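You operate a simulated robot arm through the tools that you are given. There is no shell and no other tool.

The job below is to be done with a simulated robot arm. You get a single attempt, and the scene is never put back.

## Task
Run the rise check on the cup in the holder and put it in the tray that the display names.
Fine: set the time from the blue card before you press RUN; press CLEAR when the cup is in its tray. Set down upright: white cup.

The check looks at the end state, three seconds after you hand in, the way a careful person would. Anything else that was tipped, shoved, dropped, spilled or broken makes it a failure.

## Robot
A 7-joint arm with a two-finger parallel gripper, fixed in place. Base frame: the origin is at the foot of the arm, x ahead of it, y to its left, z up; the work surface is at about z = 82. Units: cm, degrees, N and s.
With the tool pointing down near the work surface it reaches from about 32 to 72 cm from the base axis. Its first joint turns from -143.0 to 143.0 degrees. Payload 3 kg.
Tool frame: the origin (TCP) lies between the finger pads and is the grasp point; the fingertips stand 3 cm ahead of it; z points along the fingers, y is the line along which they close. Largest opening 11 cm; finger width 2, thickness 1; the body of the gripper, 4.8 by 11.2 cm, starts 5.5 cm behind the TCP.
Orientation is that of the tool frame in the base frame, as [roll, pitch, yaw] about the fixed x, y, z axes, in that order (R = Rz(yaw) Ry(pitch) Rx(roll)). With the fingers straight down and closing along the base's y, the tool's x points along the base's -x, its y along +y and its z along -z.

## Interface
- The arm moves only by the tool step_arm. Its argument "commands" is a list of rows, each a list of 7 numbers: the turn, a rotation vector about the tool's x, y, z in degrees, then the shift along the tool's x, y, z in mm, then the finger opening in mm, from 0 to 110. In form: [[wx, wy, wz, tx, ty, tz, gripper], ...]. A call has 1 to 20 rows; each row shifts and turns the commanded pose from where the row before left it, along the tool's axes as they then stand. Each row takes 0.2 s and may step no farther than 5 cm and 8.6 degrees from the row before; otherwise, or with a gripper value out of range, the whole call is refused. A pose out of reach is approached as far as the arm can. The call stops where the force on the tool passes 40 N (or 10 N more than at its start, if that is more) or the arm is blocked; 0.2 s more then pass. The fingers move at their own pace (about 10.8 cm/s each) and stop on an object; they squeeze with about 20 N. The grip force told is the motor's: it shows also when the fingers shut on nothing. Time passes only in rows, and 0.2 s behind the last, so rows that do not move let the fingers close. The reply holds the time, the measured pose of the TCP, the force on the tool along the base axes, the opening and the grip force, in the units named above and with some noise, with the torque about the TCP (base axes, N m) and any sound that the robot's microphone picked up.
- Cameras (640 x 400 px; columns grow to the right, rows downward): "scene" is fixed at [5.03, -64.99, 157.03]; the picture's right is [0.59, -0.81, 0.00], its down [-0.42, -0.31, -0.85] and it looks along [0.68, 0.50, -0.53] (base axes); focal length 313 px, centre (320, 200). "wrist" rides on the gripper at [7.2, 1.7, -10.3] in the tool frame; the picture's right is [-0.23, 0.97, 0.00], its down [-0.76, -0.18, -0.62] and it looks along [-0.61, -0.14, 0.78] (tool axes); focal length 222 px, centre (320, 200). There is no depth. A picture from a camera that has moved, and an enlarged one, comes with that camera's place and axes in the base frame and with its lens.
- camera(camera): a new picture of that camera. No time passes.
- lift_body(by): slides the trunk up (or, below 0, down) by that many cm; the arm rides with it, the base frame stays. It gives what a move gives, with no picture.
- close_up(camera, box): a new picture of the part [left, top, right, bottom] of that camera's present view, enlarged. No time passes.
- hand_in(): hands the job in; it is judged then, once.

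Nothing tells you positions but the pictures and the camera data. Unless the task says otherwise, let go and move clear before handing in.

The tools are called by a JSON object that holds its "api" and its "payload". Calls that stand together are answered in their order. step_arm: Moves the arm, as the interface text tells. Its arguments: {"type":"object","properties":{"commands":{"type":"array","items":{"type":"array","items":{"type":"number"}}}},"required":["commands"]} The other tools are called the same way: lift_body (by) slides the trunk up or down; camera (camera) takes a picture; close_up (camera, box) takes an enlarged picture of a part of a camera's view; hand_in () hands the job in.

At the start:

```text
clock: 0.0
tcp_pos: [75.06, -11.83, 122.46]
ee_rot: [180.0, 0.0, -180.0]
force: [-0.1, -0.8, -0.2]
wrist_torque: [0.01, 0.02, 0.01]
finger_gap: 10.99
gripper_force: 0.1
trunk travel left (down, up): [-82.5, 6.5]
```

scene: 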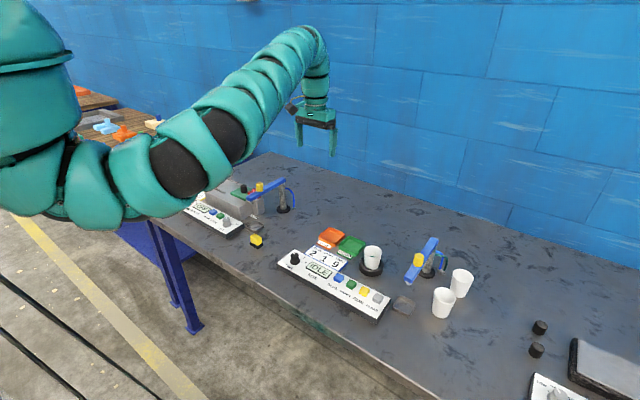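
wrist: 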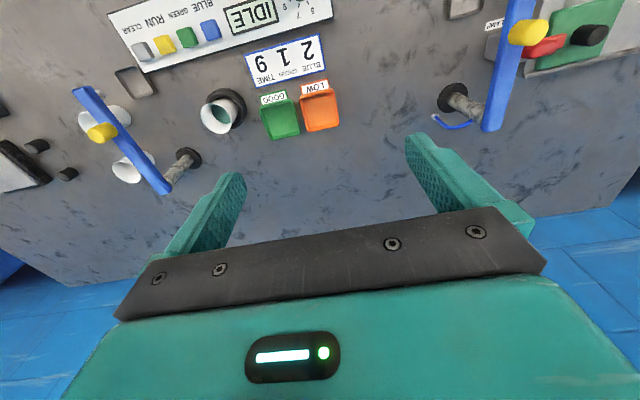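

I see a panel with a knob, a display reading IDLE, and coloured buttons, with a card, two trays and a cup in a holder behind it. I'll take close-ups before I move anything.

{"api": "close_up", "payload": {"camera": "scene", "box": [270, 210, 430, 330]}}

{"api": "close_up", "payload": {"camera": "wrist", "box": [100, 0, 340, 150]}}

{"api": "close_up", "payload": {"camera": "scene", "box": [380, 220, 500, 330]}}

{"api": "close_up", "payload": {"camera": "scene", "box": [180, 160, 310, 260]}}

```text
3.33 times, centred on (350, 270) of scene
camera zoom: at [5.03, -64.99, 157.03], right [0.59, -0.81, 0.0], down [-0.42, -0.31, -0.85], along [0.68, 0.5, -0.53], focal length 1043 px, centre (220, -33)
```

zoom: 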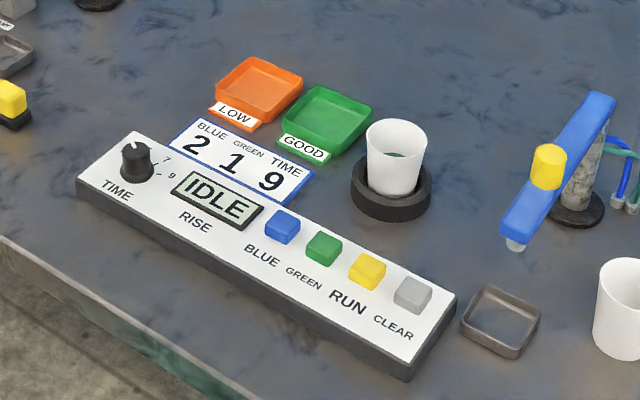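

```text
2.67 times, centred on (220, 75) of wrist
camera zoom: at [67.99, -10.13, 132.76], right [0.23, 0.97, 0.0], down [0.76, -0.18, 0.62], along [0.61, -0.14, -0.78], focal length 592 px, centre (587, 533)
```

zoom: 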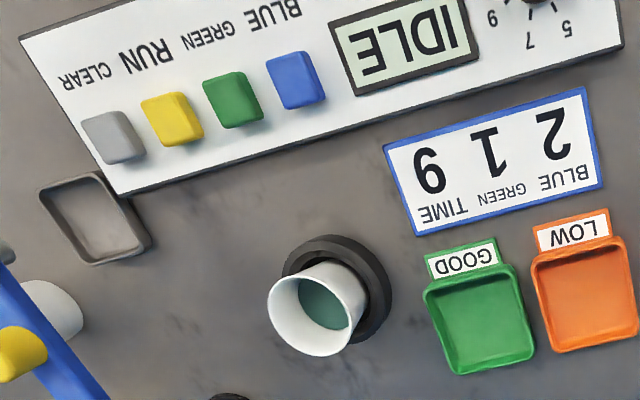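

```text
3.64 times, centred on (440, 275) of scene
camera zoom: at [5.03, -64.99, 157.03], right [0.59, -0.81, 0.0], down [-0.42, -0.31, -0.85], along [0.68, 0.5, -0.53], focal length 1138 px, centre (-116, -73)
```

zoom: 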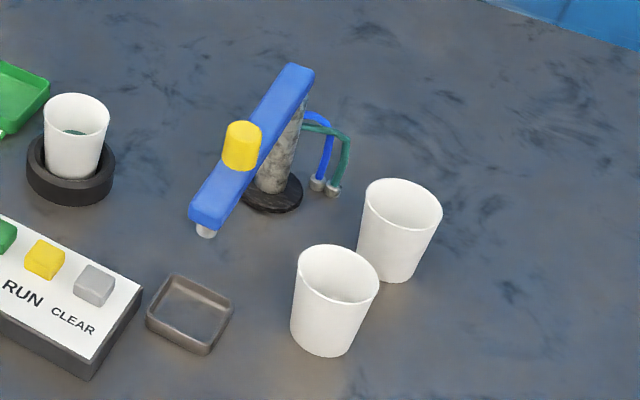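

```text
4.00 times, centred on (245, 210) of scene
camera zoom: at [5.03, -64.99, 157.03], right [0.59, -0.81, 0.0], down [-0.42, -0.31, -0.85], along [0.68, 0.5, -0.53], focal length 1252 px, centre (620, 160)
```

zoom: 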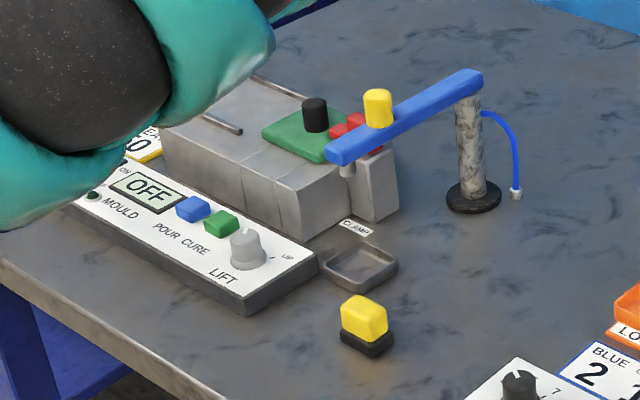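

The blue-bordered card reads BLUE 2, GREEN 1, TIME 9, so the TIME knob has to go to 9. The cup in the holder already has material in it. I'll move the wrist camera over the knob to read its dial.

{"api": "step_arm", "payload": {"commands": [[0, 0, 0, 21.3, -1.8, 34, 110], [0, 0, 0, 21.3, -1.8, 34, 110], [0, 0, 0, 21.3, -1.8, 34, 110], [0, 0, 0, 21.3, -1.8, 34, 110], [0, 0, 0, 21.3, -1.8, 34, 110], [0, 0, 0, 21.3, -1.8, 34, 110], [0, 0, 0, 0, 0, 0, 110]]}}

{"api": "camera", "payload": {"camera": "wrist"}}

{"api": "camera", "payload": {"camera": "scene"}}

```text
clock: 1.6
tcp_pos: [70.9, -11.89, 115.76]
ee_rot: [179.9, -0.1, -180.0]
force: [0.0, -0.6, 0.0]
wrist_torque: [0.03, -0.03, 0.0]
finger_gap: 11.01
gripper_force: 0.0
out of reach, approached as far as the arm can: row 3, 4, 5, 6
trunk travel left (down, up): [-82.5, 6.5]
```

```text
taken
camera wrist: at [63.76, -10.35, 126.06], right [0.23, 0.97, 0.0], down [0.76, -0.18, 0.62], along [0.61, -0.14, -0.78], focal length 222 px, centre (320, 200)
```

wrist: 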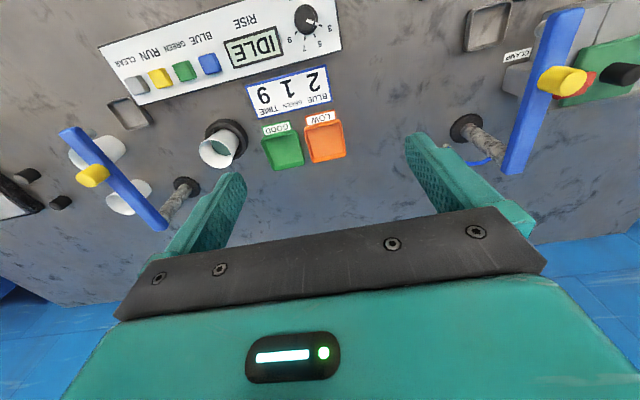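

```text
taken
```

scene: 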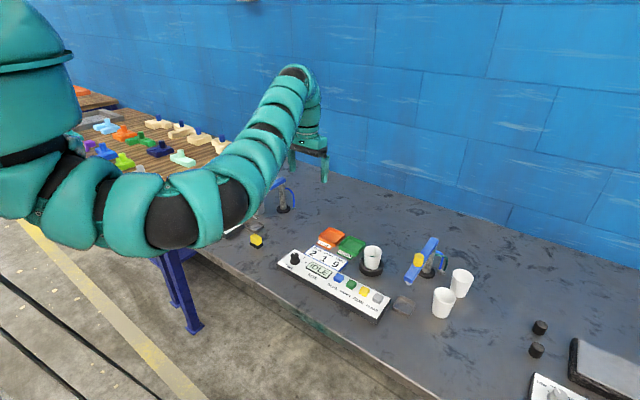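

The TCP stopped at about (70.9, -11.9, 115.8) because the shoulder is too high to reach down from here. The space under the arm looks free, so I'll lower the trunk in stages.

{"api": "lift_body", "payload": {"by": -10}}

{"api": "camera", "payload": {"camera": "scene"}}

{"api": "camera", "payload": {"camera": "wrist"}}

```text
clock: 2.9
tcp_pos: [70.97, -12.04, 105.82]
ee_rot: [-180.0, -0.1, 179.9]
force: [0.2, 0.5, -0.1]
wrist_torque: [0.0, -0.02, 0.01]
finger_gap: 10.99
gripper_force: 0.0
trunk travel left (down, up): [-72.5, 16.5]
```

```text
taken
```

scene: 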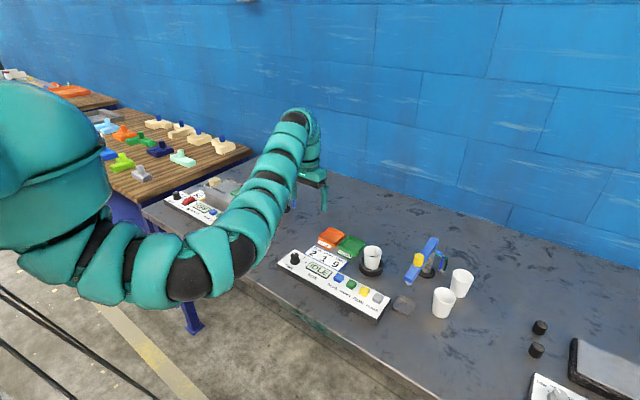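

```text
taken
camera wrist: at [63.76, -10.35, 116.06], right [0.23, 0.97, 0.0], down [0.76, -0.18, 0.62], along [0.61, -0.14, -0.78], focal length 222 px, centre (320, 200)
```

wrist: 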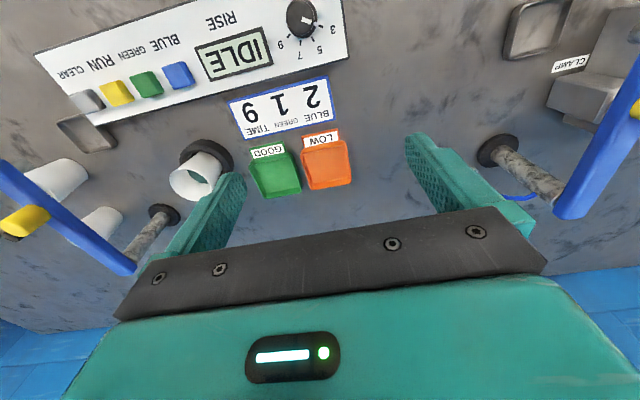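

Lowering the trunk gives more reach, and the elbow stays well above the table. I place the knob near (62.9, -12.0, 85) and will move the hand above it to read the dial.

{"api": "step_arm", "payload": {"commands": [[0, 0, 0, 30, 0, 10, 110], [0, 0, 0, 30, 0, 20, 110], [0, 0, 0, 20.7, 0, 20, 110], [0, 0, 0, 0, 0, 28, 110], [0, 0, 0, 0, 0, 0, 110]]}}

{"api": "camera", "payload": {"camera": "wrist"}}

{"api": "camera", "payload": {"camera": "scene"}}

```text
clock: 4.1
tcp_pos: [70.84, -12.02, 103.15]
ee_rot: [-179.9, 0.0, 180.0]
force: [0.0, -0.3, -1.5]
wrist_torque: [0.0, 0.0, 0.0]
finger_gap: 11.0
gripper_force: 0.1
out of reach, approached as far as the arm can: row 1, 2, 3
trunk travel left (down, up): [-72.5, 16.5]
```

```text
taken
camera wrist: at [63.71, -10.33, 113.25], right [0.23, 0.97, 0.0], down [0.76, -0.18, 0.62], along [0.61, -0.14, -0.78], focal length 222 px, centre (320, 200)
```

wrist: 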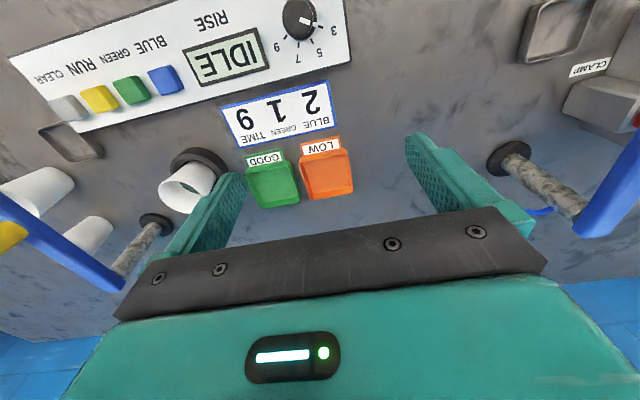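

```text
taken
```

scene: 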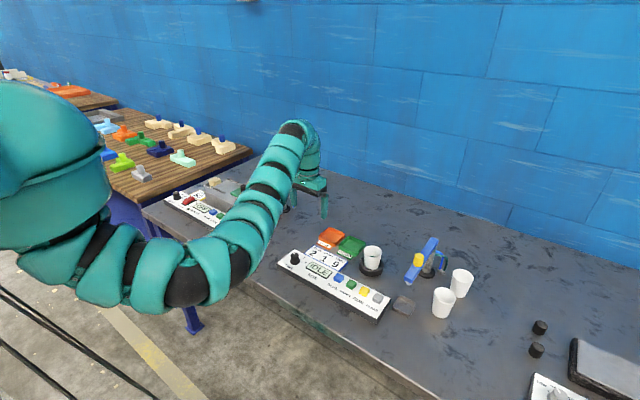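

The arm wouldn't move inward because the wrist bends too sharply when the forearm slopes up. I'll put the hand lower relative to the shoulder first (arm down, trunk up), then move inward to the knob.

{"api": "step_arm", "payload": {"commands": [[0, 0, 0, 0, 0, 30, 110], [0, 0, 0, 0, 0, 30, 110], [0, 0, 0, 0, 0, 20, 110], [0, 0, 0, 0, 0, 0, 110]]}}

{"api": "lift_body", "payload": {"by": 10}}

{"api": "step_arm", "payload": {"commands": [[0, 0, 0, 0, 0, 30, 110], [0, 0, 0, 0, 0, 30, 110], [0, 0, 0, 0, 0, 30, 110], [0, 0, 0, 0, 0, 0, 110]]}}

{"api": "camera", "payload": {"camera": "scene"}}

```text
clock: 5.1
tcp_pos: [70.92, -12.08, 95.09]
ee_rot: [-179.9, 0.1, 180.0]
force: [-0.1, -0.2, -0.6]
wrist_torque: [0.0, -0.02, 0.06]
finger_gap: 11.0
gripper_force: 0.1
trunk travel left (down, up): [-72.5, 16.5]
```

```text
clock: 6.5
tcp_pos: [70.85, -12.03, 105.0]
ee_rot: [-180.0, -0.1, 180.0]
force: [0.0, 0.7, 0.0]
wrist_torque: [0.03, 0.0, 0.0]
finger_gap: 11.0
gripper_force: 0.1
trunk travel left (down, up): [-82.5, 6.5]
```

```text
clock: 7.5
tcp_pos: [70.99, -11.82, 96.03]
ee_rot: [179.9, 0.0, 180.0]
force: [-0.1, -0.1, -0.5]
wrist_torque: [0.01, 0.0, -0.01]
finger_gap: 10.99
gripper_force: 0.1
trunk travel left (down, up): [-82.5, 6.5]
```

```text
taken
```

scene: 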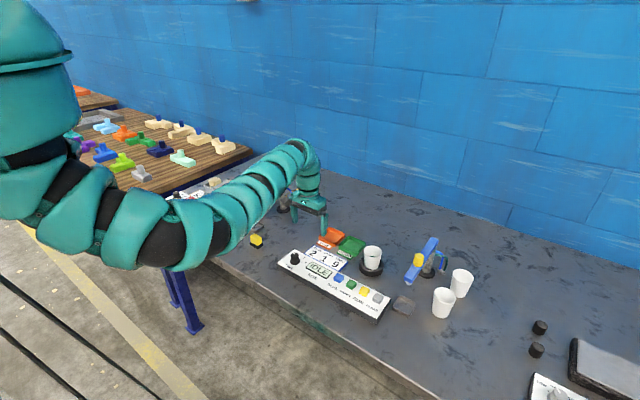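

The hand is lower relative to the shoulder now, at about z 96. Next I'll move inward over the knob and look.

{"api": "step_arm", "payload": {"commands": [[0, 0, 0, 20, 0, 0, 110], [0, 0, 0, 20, 0, 0, 110], [0, 0, 0, 20, 0, 0, 110], [0, 0, 0, 20, 0, 0, 110], [0, 0, 0, 0, 0, 0, 110]]}}

{"api": "camera", "payload": {"camera": "wrist"}}

```text
clock: 8.7
tcp_pos: [62.83, -12.05, 95.96]
ee_rot: [-180.0, -0.1, 180.0]
force: [0.0, 0.6, -1.0]
wrist_torque: [0.0, -0.03, 0.02]
finger_gap: 10.99
gripper_force: 0.0
trunk travel left (down, up): [-82.5, 6.5]
```

```text
taken
camera wrist: at [55.76, -10.42, 106.17], right [0.23, 0.97, 0.0], down [0.76, -0.18, 0.62], along [0.61, -0.14, -0.78], focal length 222 px, centre (320, 200)
```

wrist: 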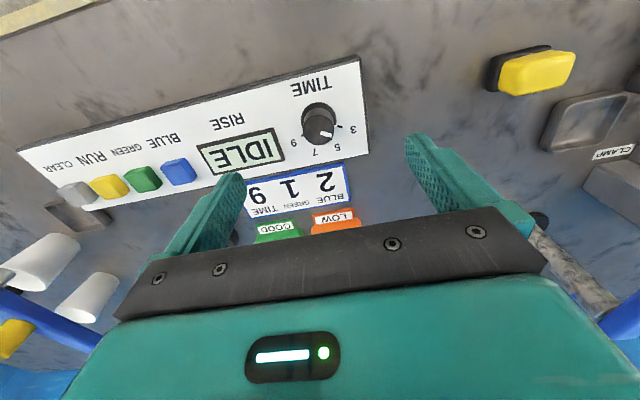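

{"api": "close_up", "payload": {"camera": "wrist", "box": [270, 80, 370, 170]}}

{"api": "close_up", "payload": {"camera": "scene", "box": [270, 230, 350, 290]}}

{"api": "close_up", "payload": {"camera": "wrist", "box": [10, 80, 260, 220]}}

```text
4.44 times, centred on (320, 125) of wrist
camera zoom: at [55.76, -10.42, 106.17], right [0.23, 0.97, 0.0], down [0.76, -0.18, 0.62], along [0.61, -0.14, -0.78], focal length 987 px, centre (320, 533)
```

zoom: 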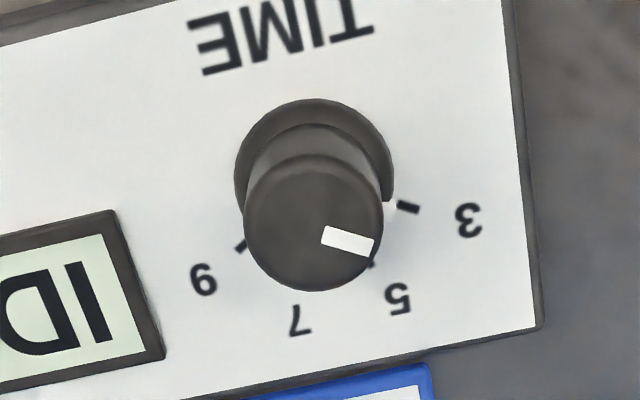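

```text
6.67 times, centred on (310, 260) of scene
camera zoom: at [5.03, -64.99, 157.03], right [0.59, -0.81, 0.0], down [-0.42, -0.31, -0.85], along [0.68, 0.5, -0.53], focal length 2087 px, centre (387, -200)
```

zoom: 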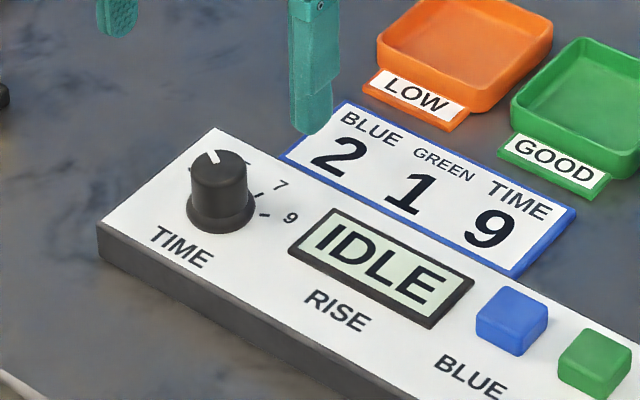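

```text
2.56 times, centred on (135, 150) of wrist
camera zoom: at [55.76, -10.42, 106.17], right [0.23, 0.97, 0.0], down [0.76, -0.18, 0.62], along [0.61, -0.14, -0.78], focal length 569 px, centre (794, 328)
```

zoom: 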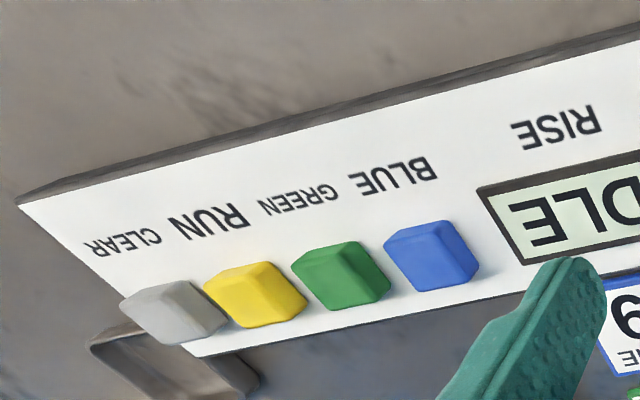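

The knob's pointer is at 3, at about (62.87, -12.25) with its top near z 87.3. Mark 9 is about 113° clockwise seen from above. I'll pre-turn the hand 56° counter-clockwise, then go down over the knob.

{"api": "step_arm", "payload": {"commands": [[0, 0, -8, 0, -2, 0, 70], [0, 0, -8, 0, 0, 0, 70], [0, 0, -8, 0, 0, 0, 70], [0, 0, -8, 0, 0, 0, 70], [0, 0, -8, 0, 0, 0, 70], [0, 0, -8, 0, 0, 0, 70], [0, 0, -8, 0, 0, 0, 70], [0, 0, 0, 0, 0, 0, 70]]}}

{"api": "camera", "payload": {"camera": "wrist"}}

{"api": "camera", "payload": {"camera": "scene"}}

```text
clock: 10.5
tcp_pos: [62.86, -12.27, 96.0]
ee_rot: [-180.0, 0.0, -123.8]
force: [-0.3, -0.4, -0.2]
wrist_torque: [-0.01, 0.03, 0.04]
finger_gap: 6.97
gripper_force: 0.1
trunk travel left (down, up): [-82.5, 6.5]
```

```text
taken
camera wrist: at [57.53, -17.3, 106.16], right [-0.68, 0.73, 0.0], down [0.57, 0.53, 0.62], along [0.46, 0.42, -0.78], focal length 222 px, centre (320, 200)
```

wrist: 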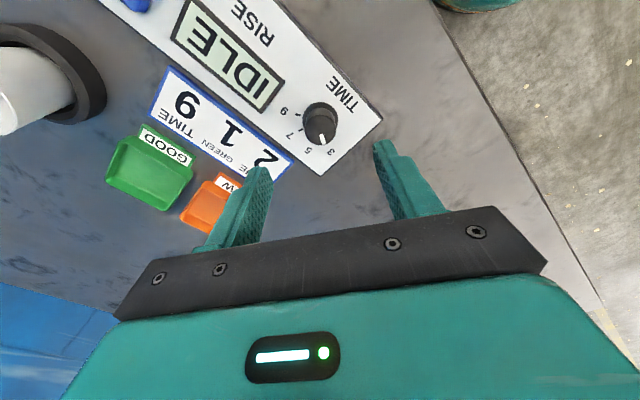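

```text
taken
```

scene: 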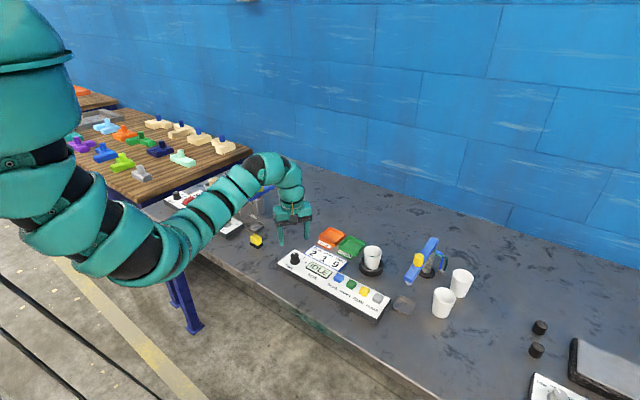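

{"api": "close_up", "payload": {"camera": "wrist", "box": [260, 80, 380, 180]}}

```text
4.00 times, centred on (320, 130) of wrist
camera zoom: at [57.53, -17.3, 106.16], right [-0.68, 0.73, 0.0], down [0.57, 0.53, 0.62], along [0.46, 0.42, -0.78], focal length 888 px, centre (320, 480)
```

zoom: 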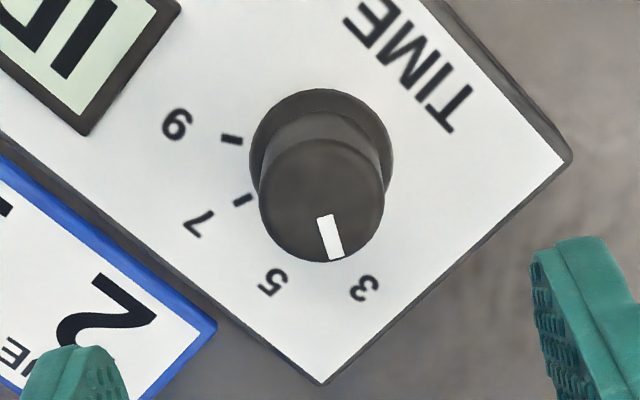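

The knob is centred between the fingers. I'll go down to z ≈ 88.2 and close on it.

{"api": "step_arm", "payload": {"commands": [[0, 0, 0, 0, 0, 30, 70], [0, 0, 0, 0, 0, 30, 70], [0, 0, 0, 0, 0, 17, 70], [0, 0, 0, 0, 0, 0, 70], [0, 0, 0, 0, 0, 0, 10], [0, 0, 0, 0, 0, 0, 10], [0, 0, 0, 0, 0, 0, 10]]}}

{"api": "camera", "payload": {"camera": "wrist"}}

```text
clock: 12.1
tcp_pos: [62.81, -12.16, 88.15]
ee_rot: [180.0, 0.1, -124.1]
force: [1.0, -0.4, -0.5]
wrist_torque: [0.0, -0.22, 0.0]
finger_gap: 2.74
gripper_force: 45.4
trunk travel left (down, up): [-82.5, 6.5]
```

```text
taken
camera wrist: at [57.48, -17.28, 98.43], right [-0.68, 0.73, 0.0], down [0.57, 0.53, 0.62], along [0.46, 0.42, -0.78], focal length 222 px, centre (320, 200)
```

wrist: 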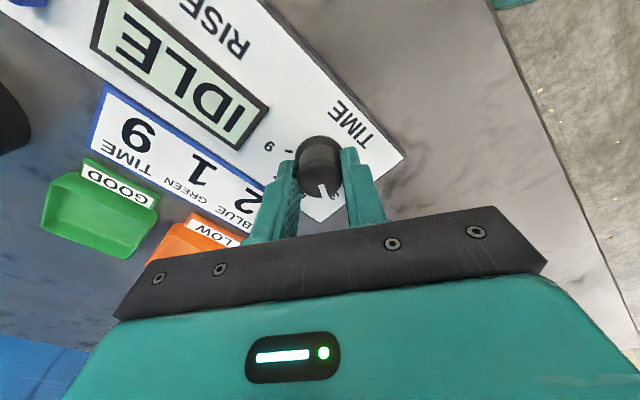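

I have the knob at a 2.74 cm gap. I'll turn it clockwise in small rows, stopping short of the full turn to check.

{"api": "step_arm", "payload": {"commands": [[0, 0, 8, 0, 0, 0, 10], [0, 0, 8, 0, 0, 0, 10], [0, 0, 8, 0, 0, 0, 10], [0, 0, 8, 0, 0, 0, 10], [0, 0, 8, 0, 0, 0, 10], [0, 0, 8, 0, 0, 0, 10], [0, 0, 8, 0, 0, 0, 10], [0, 0, 0, 0, 0, 0, 10]]}}

{"api": "close_up", "payload": {"camera": "wrist", "box": [240, 80, 400, 220]}}

{"api": "close_up", "payload": {"camera": "scene", "box": [270, 210, 350, 290]}}

```text
clock: 13.9
tcp_pos: [62.75, -12.17, 88.3]
ee_rot: [-180.0, -0.2, 179.9]
force: [-0.7, 6.2, -14.3]
wrist_torque: [0.16, 0.02, 0.0]
finger_gap: 2.75
gripper_force: 44.6
trunk travel left (down, up): [-82.5, 6.5]
```

```text
2.86 times, centred on (320, 150) of wrist
camera zoom: at [55.72, -10.54, 98.46], right [0.23, 0.97, 0.0], down [0.76, -0.18, 0.62], along [0.6, -0.14, -0.78], focal length 635 px, centre (320, 343)
```

zoom: 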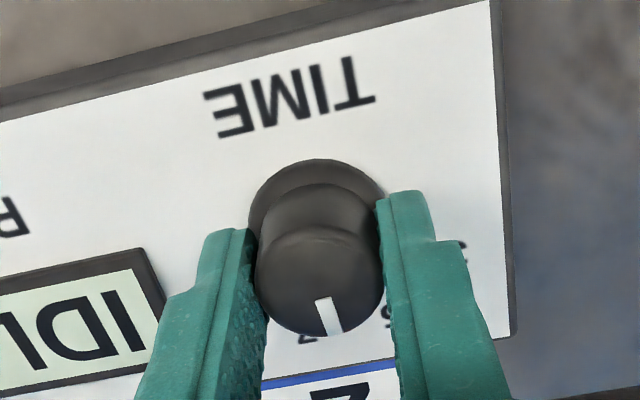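

```text
5.00 times, centred on (310, 250) of scene
camera zoom: at [5.03, -64.99, 157.03], right [0.59, -0.81, 0.0], down [-0.42, -0.31, -0.85], along [0.68, 0.5, -0.53], focal length 1565 px, centre (370, -50)
```

zoom: 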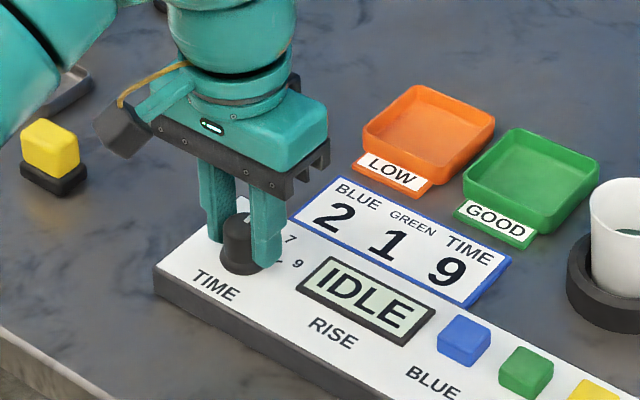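

The knob is following the hand, and the pointer now faces straight ahead near "6". I'll turn about 56° more and compare it with the 9 mark.

{"api": "step_arm", "payload": {"commands": [[0, 0, 8, 0, 0, 0, 10], [0, 0, 8, 0, 0, 0, 10], [0, 0, 8, 0, 0, 0, 10], [0, 0, 8, 0, 0, 0, 10], [0, 0, 8, 0, 0, 0, 10], [0, 0, 8, 0, 0, 0, 10], [0, 0, 8, 0, 0, 0, 10], [0, 0, 0, 0, 0, 0, 10]]}}

{"api": "close_up", "payload": {"camera": "wrist", "box": [240, 80, 400, 220]}}

{"api": "close_up", "payload": {"camera": "scene", "box": [270, 230, 330, 270]}}

```text
clock: 15.7
tcp_pos: [62.77, -12.15, 88.39]
ee_rot: [-179.7, -0.1, 123.8]
force: [-10.1, 3.3, -19.2]
wrist_torque: [0.71, 0.23, -0.02]
finger_gap: 2.78
gripper_force: 44.7
trunk travel left (down, up): [-82.5, 6.5]
```

```text
2.86 times, centred on (320, 150) of wrist
camera zoom: at [60.32, -5.29, 98.45], right [0.94, 0.35, 0.0], down [0.28, -0.73, 0.62], along [0.22, -0.58, -0.78], focal length 635 px, centre (320, 343)
```

zoom: 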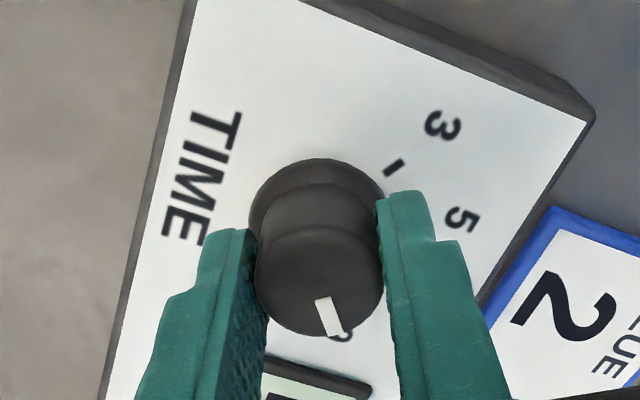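

```text
10.00 times, centred on (300, 250) of scene
camera zoom: at [5.03, -64.99, 157.03], right [0.59, -0.81, 0.0], down [-0.42, -0.31, -0.85], along [0.68, 0.5, -0.53], focal length 3130 px, centre (520, -300)
```

zoom: 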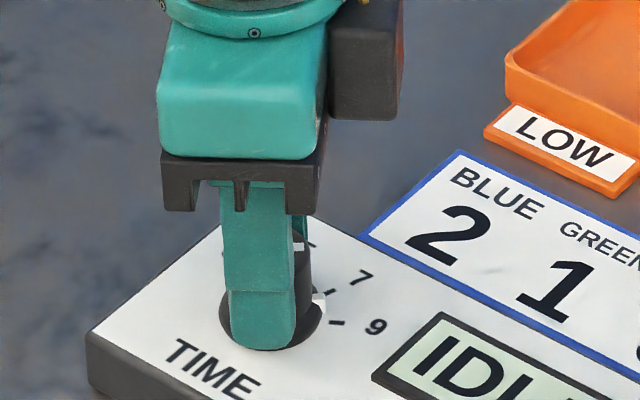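

{"api": "close_up", "payload": {"camera": "wrist", "box": [290, 130, 350, 210]}}

{"api": "close_up", "payload": {"camera": "scene", "box": [285, 245, 315, 270]}}

```text
5.00 times, centred on (320, 170) of wrist
camera zoom: at [60.32, -5.29, 98.45], right [0.94, 0.35, 0.0], down [0.28, -0.73, 0.62], along [0.22, -0.58, -0.78], focal length 1111 px, centre (320, 350)
```

zoom: 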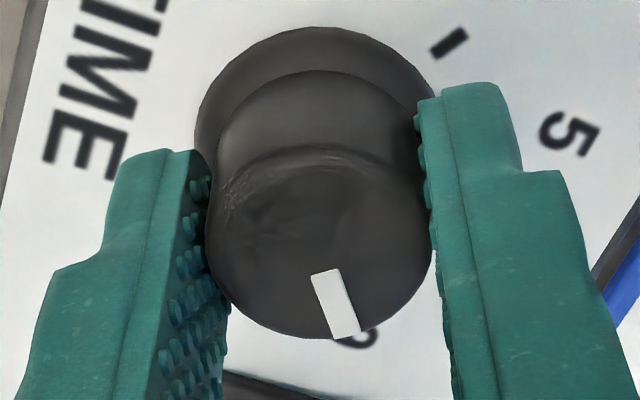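

```text
16.00 times, centred on (300, 258) of scene
camera zoom: at [5.03, -64.99, 157.03], right [0.59, -0.81, 0.0], down [-0.42, -0.31, -0.85], along [0.68, 0.5, -0.53], focal length 5008 px, centre (640, -720)
```

zoom: 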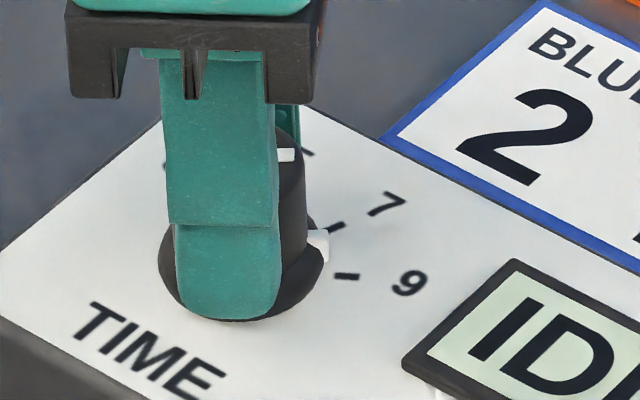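

The pointer looks to be at 9 or just short of it, but the fingers hide the tick. I'll let go and move up for a clear look.

{"api": "step_arm", "payload": {"commands": [[0, 0, 0, 0, 0, 0, 70], [0, 0, 0, 0, 0, 0, 70], [0, 0, 0, 0, 0, -30, 70], [0, 0, 0, 0, 0, -30, 70], [0, 0, 0, 0, 0, -20, 70], [0, 0, 0, 0, 0, 0, 70]]}}

{"api": "close_up", "payload": {"camera": "wrist", "box": [260, 80, 380, 180]}}

{"api": "close_up", "payload": {"camera": "scene", "box": [280, 240, 320, 270]}}

```text
clock: 17.1
tcp_pos: [62.76, -12.28, 96.36]
ee_rot: [-180.0, 0.0, 124.0]
force: [0.2, -1.2, -1.2]
wrist_torque: [0.01, 0.03, 0.03]
finger_gap: 6.99
gripper_force: 0.0
trunk travel left (down, up): [-82.5, 6.5]
```

```text
4.00 times, centred on (320, 130) of wrist
camera zoom: at [60.26, -5.31, 106.58], right [0.93, 0.36, 0.0], down [0.28, -0.73, 0.62], along [0.22, -0.58, -0.78], focal length 888 px, centre (320, 480)
```

zoom: 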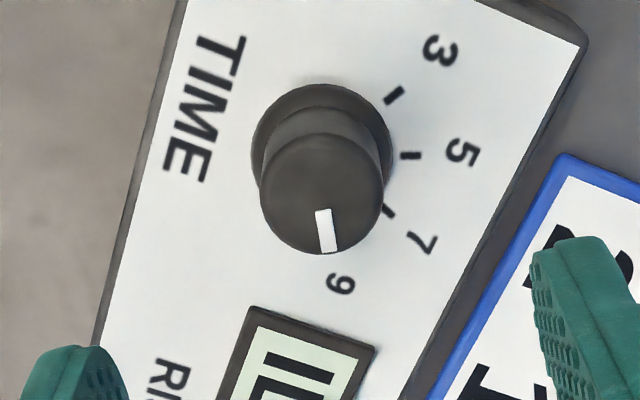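

```text
13.33 times, centred on (300, 255) of scene
camera zoom: at [5.03, -64.99, 157.03], right [0.59, -0.81, 0.0], down [-0.42, -0.31, -0.85], along [0.68, 0.5, -0.53], focal length 4173 px, centre (587, -533)
```

zoom: 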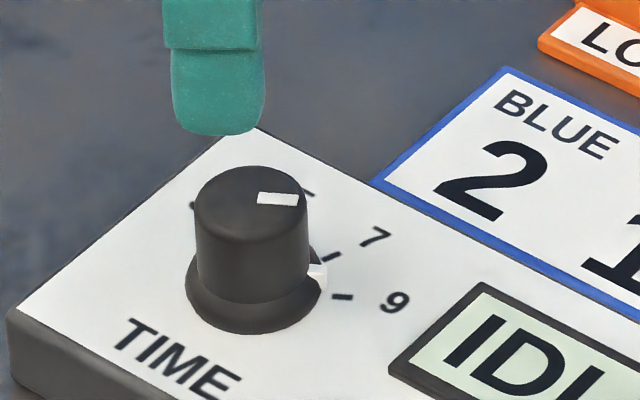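

{"api": "close_up", "payload": {"camera": "scene", "box": [290, 248, 314, 266]}}

{"api": "close_up", "payload": {"camera": "wrist", "box": [300, 95, 350, 150]}}

```text
16.00 times, centred on (302, 257) of scene
camera zoom: at [5.03, -64.99, 157.03], right [0.59, -0.81, 0.0], down [-0.42, -0.31, -0.85], along [0.68, 0.5, -0.53], focal length 5008 px, centre (608, -712)
```

zoom: 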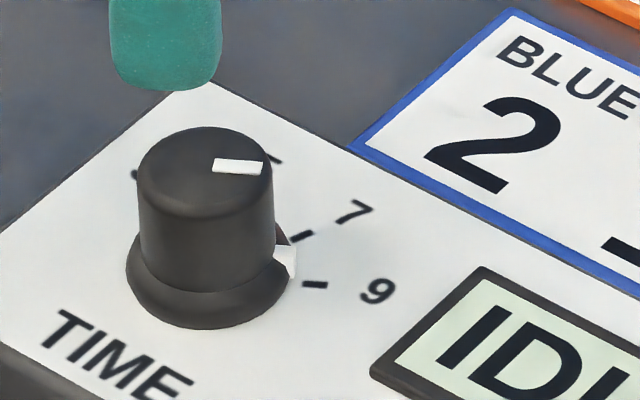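

```text
7.27 times, centred on (325, 122) of wrist
camera zoom: at [60.26, -5.31, 106.58], right [0.93, 0.36, 0.0], down [0.28, -0.73, 0.62], along [0.22, -0.58, -0.78], focal length 1615 px, centre (284, 764)
```

zoom: 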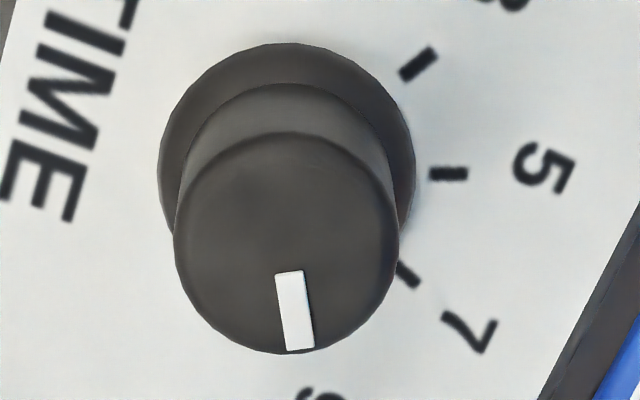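

The pointer now looks to be at the 9 tick, and it seems to have settled there on release. I'll turn the hand back and put the camera almost straight above the knob to confirm it.

{"api": "step_arm", "payload": {"commands": [[0, 0, -8, 0, 0, 0, 70], [0, 0, -8, 0, 0, 0, 70], [0, 0, -8, 0, 0, 0, 70], [0, 0, -8, 0, 0, 0, 70], [0, 0, -8, 0, 0, 0, 70], [0, 0, -8, 0, 0, 0, 70], [0, 0, -8, 0, 0, 0, 70], [0, 0, 0, -25, -10, -5, 70], [0, 0, 0, -25, -10, -5, 70], [0, 0, 0, -25, -10, -5, 70], [0, 0, 0, -19, -10, -5, 70], [0, 0, 0, 0, 0, 0, 70]]}}

{"api": "camera", "payload": {"camera": "wrist"}}

{"api": "close_up", "payload": {"camera": "wrist", "box": [270, 0, 370, 70]}}

```text
clock: 19.7
tcp_pos: [72.22, -16.21, 98.25]
ee_rot: [-179.9, -0.1, -180.0]
force: [-0.5, 0.7, 0.1]
wrist_torque: [-0.01, 0.02, -0.01]
finger_gap: 6.99
gripper_force: 0.1
trunk travel left (down, up): [-82.5, 6.5]
```

```text
taken
camera wrist: at [65.07, -14.52, 108.49], right [0.23, 0.97, 0.0], down [0.76, -0.18, 0.62], along [0.61, -0.14, -0.78], focal length 222 px, centre (320, 200)
```

wrist: 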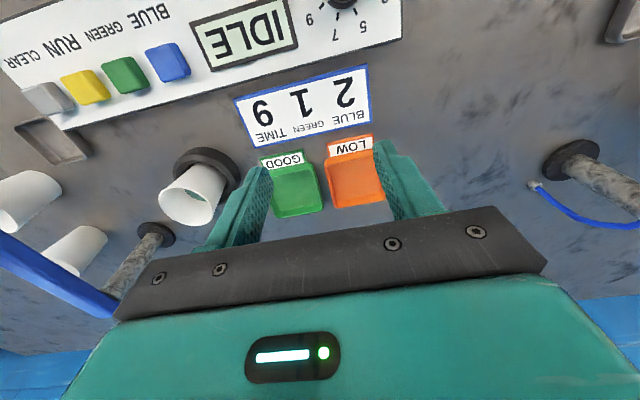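

```text
5.71 times, centred on (320, 35) of wrist
camera zoom: at [65.07, -14.52, 108.49], right [0.23, 0.97, 0.0], down [0.76, -0.18, 0.62], along [0.61, -0.14, -0.78], focal length 1269 px, centre (320, 1143)
```

zoom: 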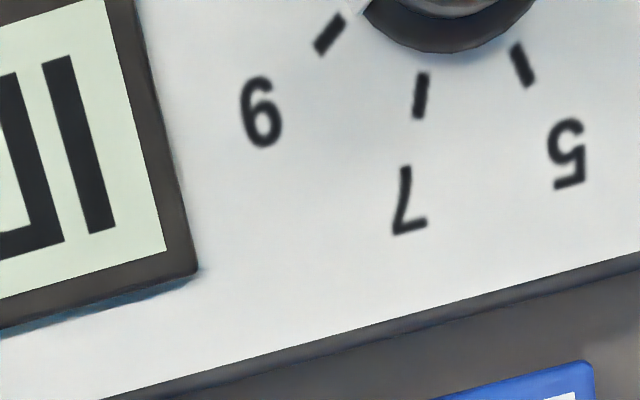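

The white nub on the skirt lines up with the 9 tick. I'll shift slightly to see the whole nub before going on.

{"api": "step_arm", "payload": {"commands": [[0, 0, 0, 25, 0, 0, 70], [0, 0, 0, 0, 0, 0, 70]]}}

{"api": "close_up", "payload": {"camera": "wrist", "box": [270, 0, 370, 70]}}

```text
clock: 20.3
tcp_pos: [69.85, -16.32, 98.32]
ee_rot: [180.0, -0.1, -179.9]
force: [0.8, -0.1, 0.2]
wrist_torque: [0.0, 0.05, -0.03]
finger_gap: 6.98
gripper_force: 0.1
trunk travel left (down, up): [-82.5, 6.5]
```

```text
5.71 times, centred on (320, 35) of wrist
camera zoom: at [62.69, -14.67, 108.47], right [0.23, 0.97, 0.0], down [0.76, -0.18, 0.62], along [0.61, -0.14, -0.78], focal length 1269 px, centre (320, 1143)
```

zoom: 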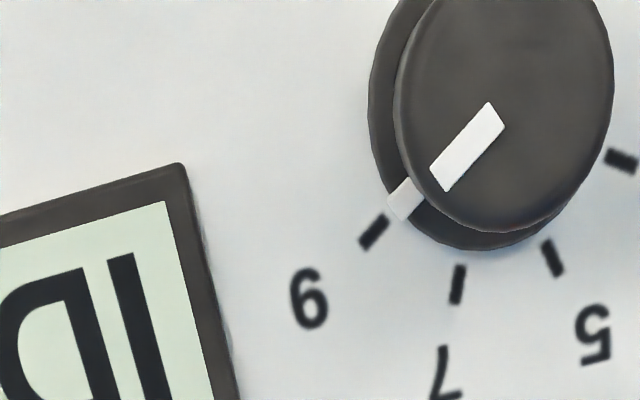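

The knob is set to 9. Next I'll look at the cup and what's in it.

{"api": "close_up", "payload": {"camera": "wrist", "box": [130, 110, 270, 240]}}

{"api": "close_up", "payload": {"camera": "scene", "box": [340, 230, 410, 290]}}

{"api": "close_up", "payload": {"camera": "scene", "box": [320, 250, 420, 330]}}

```text
3.08 times, centred on (200, 175) of wrist
camera zoom: at [62.69, -14.67, 108.47], right [0.23, 0.97, 0.0], down [0.76, -0.18, 0.62], along [0.61, -0.14, -0.78], focal length 684 px, centre (689, 277)
```

zoom: 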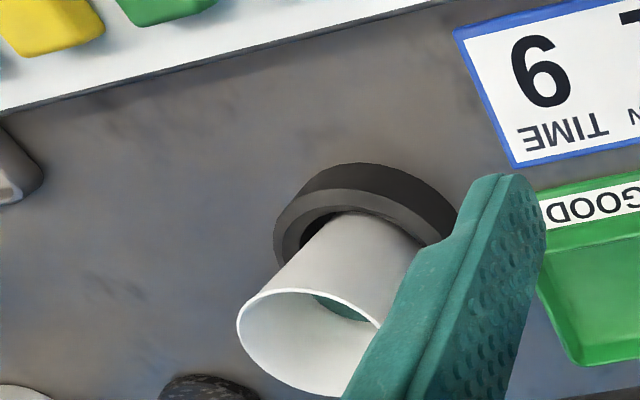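

```text
6.67 times, centred on (375, 260) of scene
camera zoom: at [5.03, -64.99, 157.03], right [0.59, -0.81, 0.0], down [-0.42, -0.31, -0.85], along [0.68, 0.5, -0.53], focal length 2087 px, centre (-47, -200)
```

zoom: 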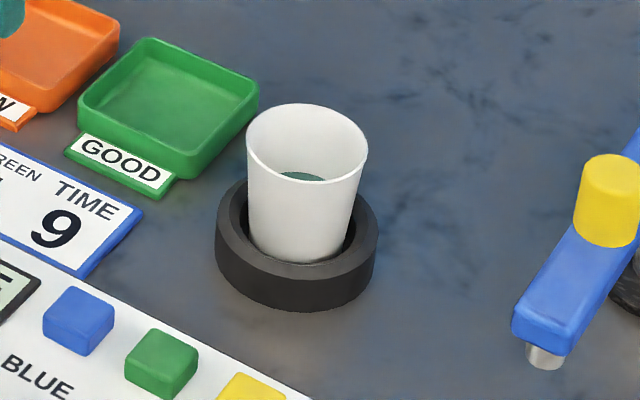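

```text
5.00 times, centred on (370, 290) of scene
camera zoom: at [5.03, -64.99, 157.03], right [0.59, -0.81, 0.0], down [-0.42, -0.31, -0.85], along [0.68, 0.5, -0.53], focal length 1565 px, centre (70, -250)
```

zoom: 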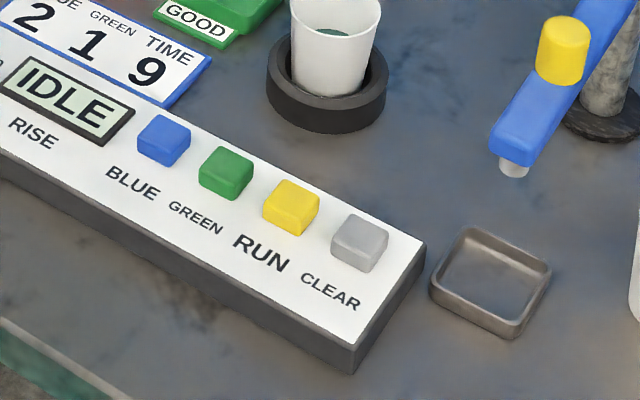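

The cup holds a little greenish-teal mix, so only the rise check is needed and I won't dispense anything. I place RUN at about (64.8, -37.5, 85) and CLEAR at (64.8, -41.9). The spout arm hangs at z ≈ 96 near (67, -47.7), so I'll close the fingers and rotate the hand to stay clear of it.

{"api": "step_arm", "payload": {"commands": [[0, 0, 0, 10, -30, -5, 0], [0, 0, 0, 10, -35, -5, 0], [0, 0, 0, 10, -35, -5, 0], [0, 0, 0, 10, -35, -5, 0], [0, 0, 0, 10, -35, 0, 0], [0, 0, 0, 0, -41, 0, 0], [0, 0, 0, 0, 0, 0, 0]]}}

{"api": "camera", "payload": {"camera": "scene"}}

{"api": "camera", "payload": {"camera": "wrist"}}

```text
clock: 21.9
tcp_pos: [64.64, -37.33, 100.49]
ee_rot: [180.0, 0.0, -180.0]
force: [0.2, 0.9, -0.6]
wrist_torque: [-0.06, 0.02, -0.01]
finger_gap: 0.0
gripper_force: 19.8
trunk travel left (down, up): [-82.5, 6.5]
```

```text
taken
```

scene: 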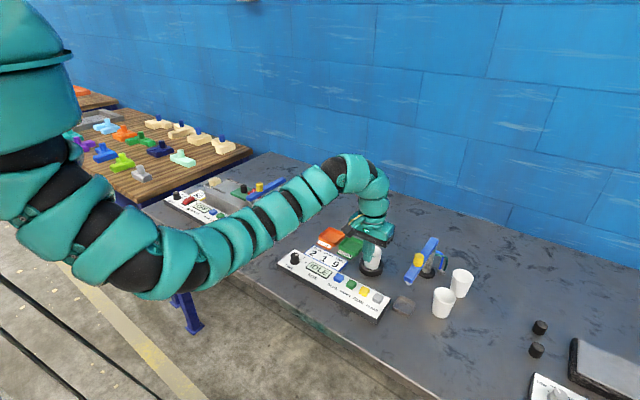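

```text
taken
camera wrist: at [57.49, -35.66, 110.67], right [0.23, 0.97, 0.0], down [0.76, -0.18, 0.62], along [0.61, -0.14, -0.78], focal length 222 px, centre (320, 200)
```

wrist: 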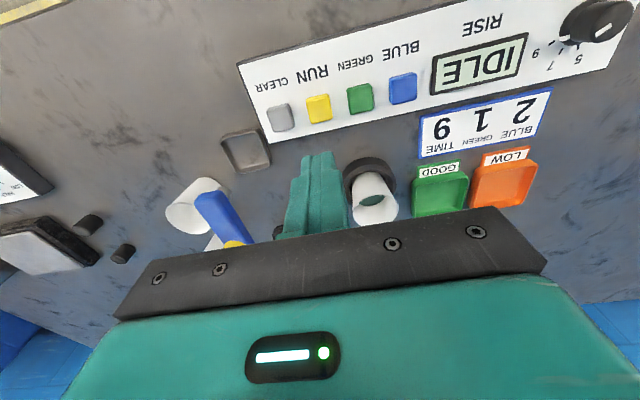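

RUN is directly below the closed fingertips. I'll lower the trunk 10 cm, which puts the tips about 2.5 cm above the button, then press in small steps.

{"api": "lift_body", "payload": {"by": -10}}

{"api": "close_up", "payload": {"camera": "scene", "box": [310, 220, 450, 330]}}

{"api": "close_up", "payload": {"camera": "wrist", "box": [220, 30, 420, 230]}}

```text
clock: 23.2
tcp_pos: [64.62, -37.44, 90.41]
ee_rot: [179.9, -0.1, 180.0]
force: [0.9, 0.2, 0.9]
wrist_torque: [0.0, 0.02, 0.02]
finger_gap: 0.01
gripper_force: 20.0
trunk travel left (down, up): [-72.5, 16.5]
```

```text
3.64 times, centred on (380, 275) of scene
camera zoom: at [5.03, -64.99, 157.03], right [0.59, -0.81, 0.0], down [-0.42, -0.31, -0.85], along [0.68, 0.5, -0.53], focal length 1138 px, centre (102, -73)
```

zoom: 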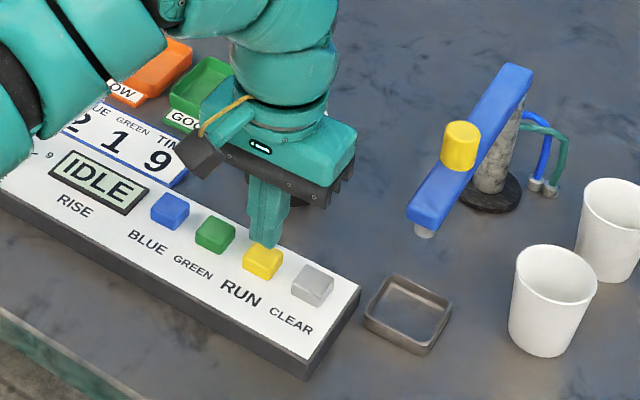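

```text
2.00 times, centred on (320, 130) of wrist
camera zoom: at [57.49, -35.72, 100.64], right [0.23, 0.97, 0.0], down [0.76, -0.18, 0.62], along [0.61, -0.14, -0.78], focal length 444 px, centre (320, 340)
```

zoom: 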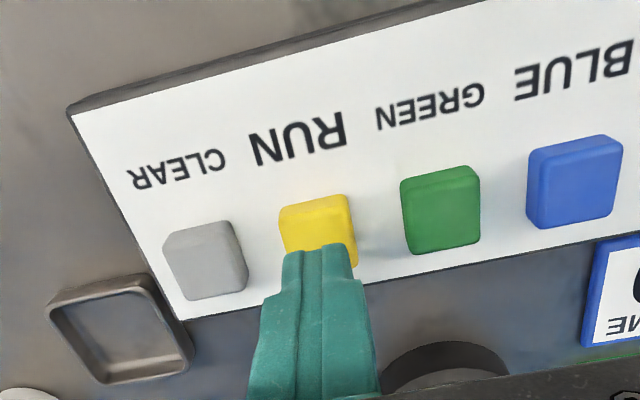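

The fingertips are just above RUN. I'll shift 3 mm toward me and press in small steps.

{"api": "step_arm", "payload": {"commands": [[0, 0, 0, 3, 0, 8, 0], [0, 0, 0, 0, 0, 8, 0], [0, 0, 0, 0, 0, 4, 0], [0, 0, 0, 0, 0, 2, 0], [0, 0, 0, 0, 0, 0, 0]]}}

{"api": "close_up", "payload": {"camera": "scene", "box": [290, 220, 430, 330]}}

```text
clock: 24.4
tcp_pos: [64.29, -37.46, 88.34]
ee_rot: [-180.0, 0.0, 180.0]
force: [0.9, -2.6, 8.6]
wrist_torque: [-0.1, -0.02, -0.03]
finger_gap: 0.0
gripper_force: 19.4
trunk travel left (down, up): [-72.5, 16.5]
heard: click
```

```text
3.64 times, centred on (360, 275) of scene
camera zoom: at [5.03, -64.99, 157.03], right [0.59, -0.81, 0.0], down [-0.42, -0.31, -0.85], along [0.68, 0.5, -0.53], focal length 1138 px, centre (174, -73)
```

zoom: 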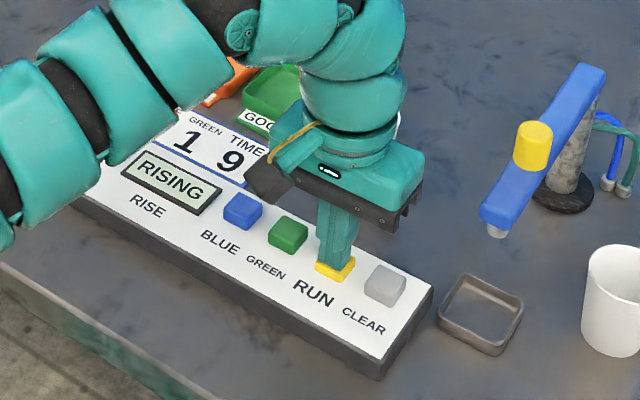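

RUN clicked and the display reads RISING. I'll lift straight up and move clear while the check runs, without touching the cup.

{"api": "step_arm", "payload": {"commands": [[0, 0, 0, 0, 0, -20, 0], [0, 0, 0, 0, 0, -40, 0], [0, 0, 0, 0, 0, -40, 0], [0, 0, 0, 0, 0, -40, 0], [0, 0, 0, 0, 10, -25, 0], [0, 0, 0, 0, 20, 0, 0], [0, 0, 0, 0, 12, 0, 0], [0, 0, 0, 0, 0, 0, 0]]}}

{"api": "camera", "payload": {"camera": "scene"}}

{"api": "camera", "payload": {"camera": "wrist"}}

```text
clock: 26.2
tcp_pos: [68.07, -35.02, 99.35]
ee_rot: [179.9, 0.0, 179.9]
force: [0.6, 0.9, 0.7]
wrist_torque: [0.01, 0.02, -0.02]
finger_gap: 0.0
gripper_force: 19.9
out of reach, approached as far as the arm can: row 2, 3, 4, 5, 6
trunk travel left (down, up): [-72.5, 16.5]
```

```text
taken
```

scene: 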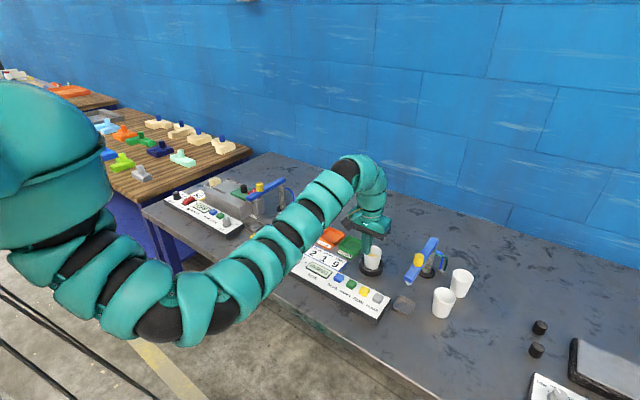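

```text
taken
camera wrist: at [60.95, -33.28, 109.61], right [0.23, 0.97, 0.0], down [0.76, -0.18, 0.62], along [0.61, -0.14, -0.78], focal length 222 px, centre (320, 200)
```

wrist: 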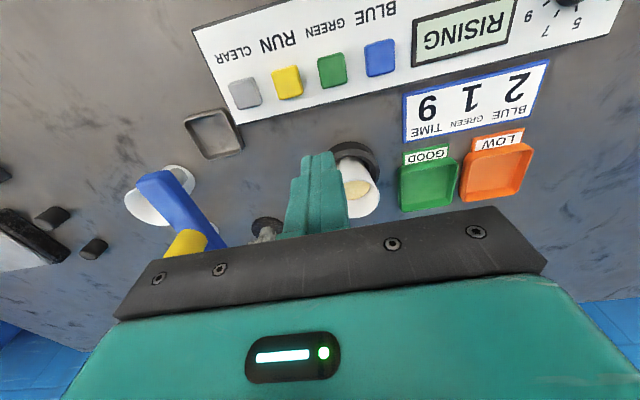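

The foam is rising and the display shows RISING. I'll wait with the hand still, and look at the cup to measure it.

{"api": "step_arm", "payload": {"commands": [[0, 0, 0, 0, 0, 0, 100], [0, 0, 0, 0, 0, 0, 100], [0, 0, 0, 0, 0, 0, 100], [0, 0, 0, 0, 0, 0, 100], [0, 0, 0, 0, 0, 0, 100], [0, 0, 0, 0, 0, 0, 100], [0, 0, 0, 0, 0, 0, 100], [0, 0, 0, 0, 0, 0, 100], [0, 0, 0, 0, 0, 0, 100], [0, 0, 0, 0, 0, 0, 100], [0, 0, 0, 0, 0, 0, 100], [0, 0, 0, 0, 0, 0, 100], [0, 0, 0, 0, 0, 0, 100], [0, 0, 0, 0, 0, 0, 100], [0, 0, 0, 0, 0, 0, 100]]}}

{"api": "camera", "payload": {"camera": "wrist"}}

{"api": "close_up", "payload": {"camera": "wrist", "box": [290, 110, 430, 240]}}

{"api": "close_up", "payload": {"camera": "scene", "box": [290, 220, 430, 330]}}

```text
clock: 29.4
tcp_pos: [68.11, -34.99, 99.36]
ee_rot: [180.0, 0.0, -180.0]
force: [-0.1, -0.1, 0.6]
wrist_torque: [0.01, 0.01, -0.01]
finger_gap: 10.02
gripper_force: 0.1
trunk travel left (down, up): [-72.5, 16.5]
```

```text
taken
camera wrist: at [60.94, -33.3, 109.61], right [0.23, 0.97, 0.0], down [0.76, -0.18, 0.62], along [0.61, -0.14, -0.78], focal length 222 px, centre (320, 200)
```

wrist: 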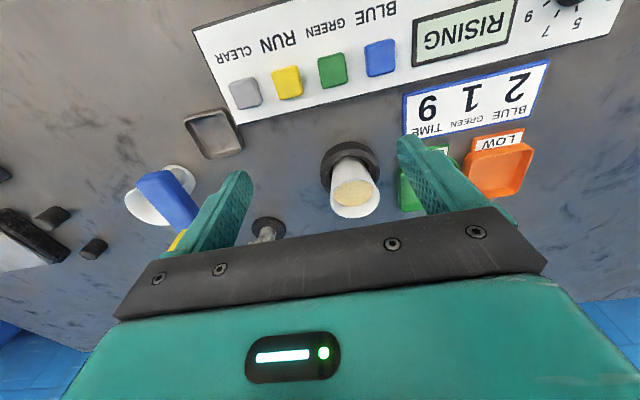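

```text
3.08 times, centred on (360, 175) of wrist
camera zoom: at [60.94, -33.3, 109.61], right [0.23, 0.97, 0.0], down [0.76, -0.18, 0.62], along [0.61, -0.14, -0.78], focal length 684 px, centre (197, 277)
```

zoom: 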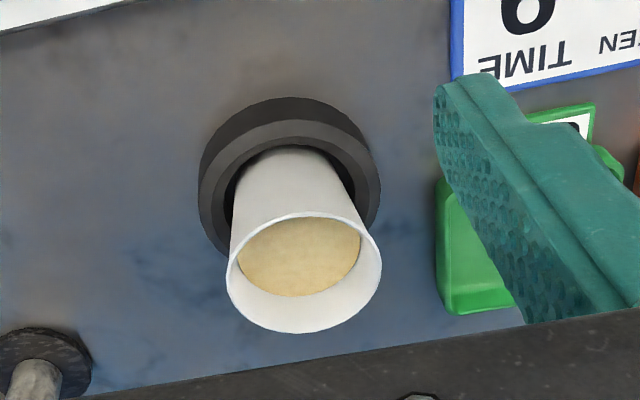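

```text
3.64 times, centred on (360, 275) of scene
camera zoom: at [5.03, -64.99, 157.03], right [0.59, -0.81, 0.0], down [-0.42, -0.31, -0.85], along [0.68, 0.5, -0.53], focal length 1138 px, centre (174, -73)
```

zoom: 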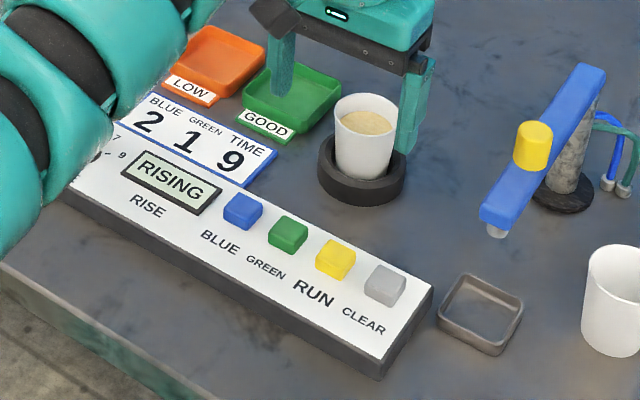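

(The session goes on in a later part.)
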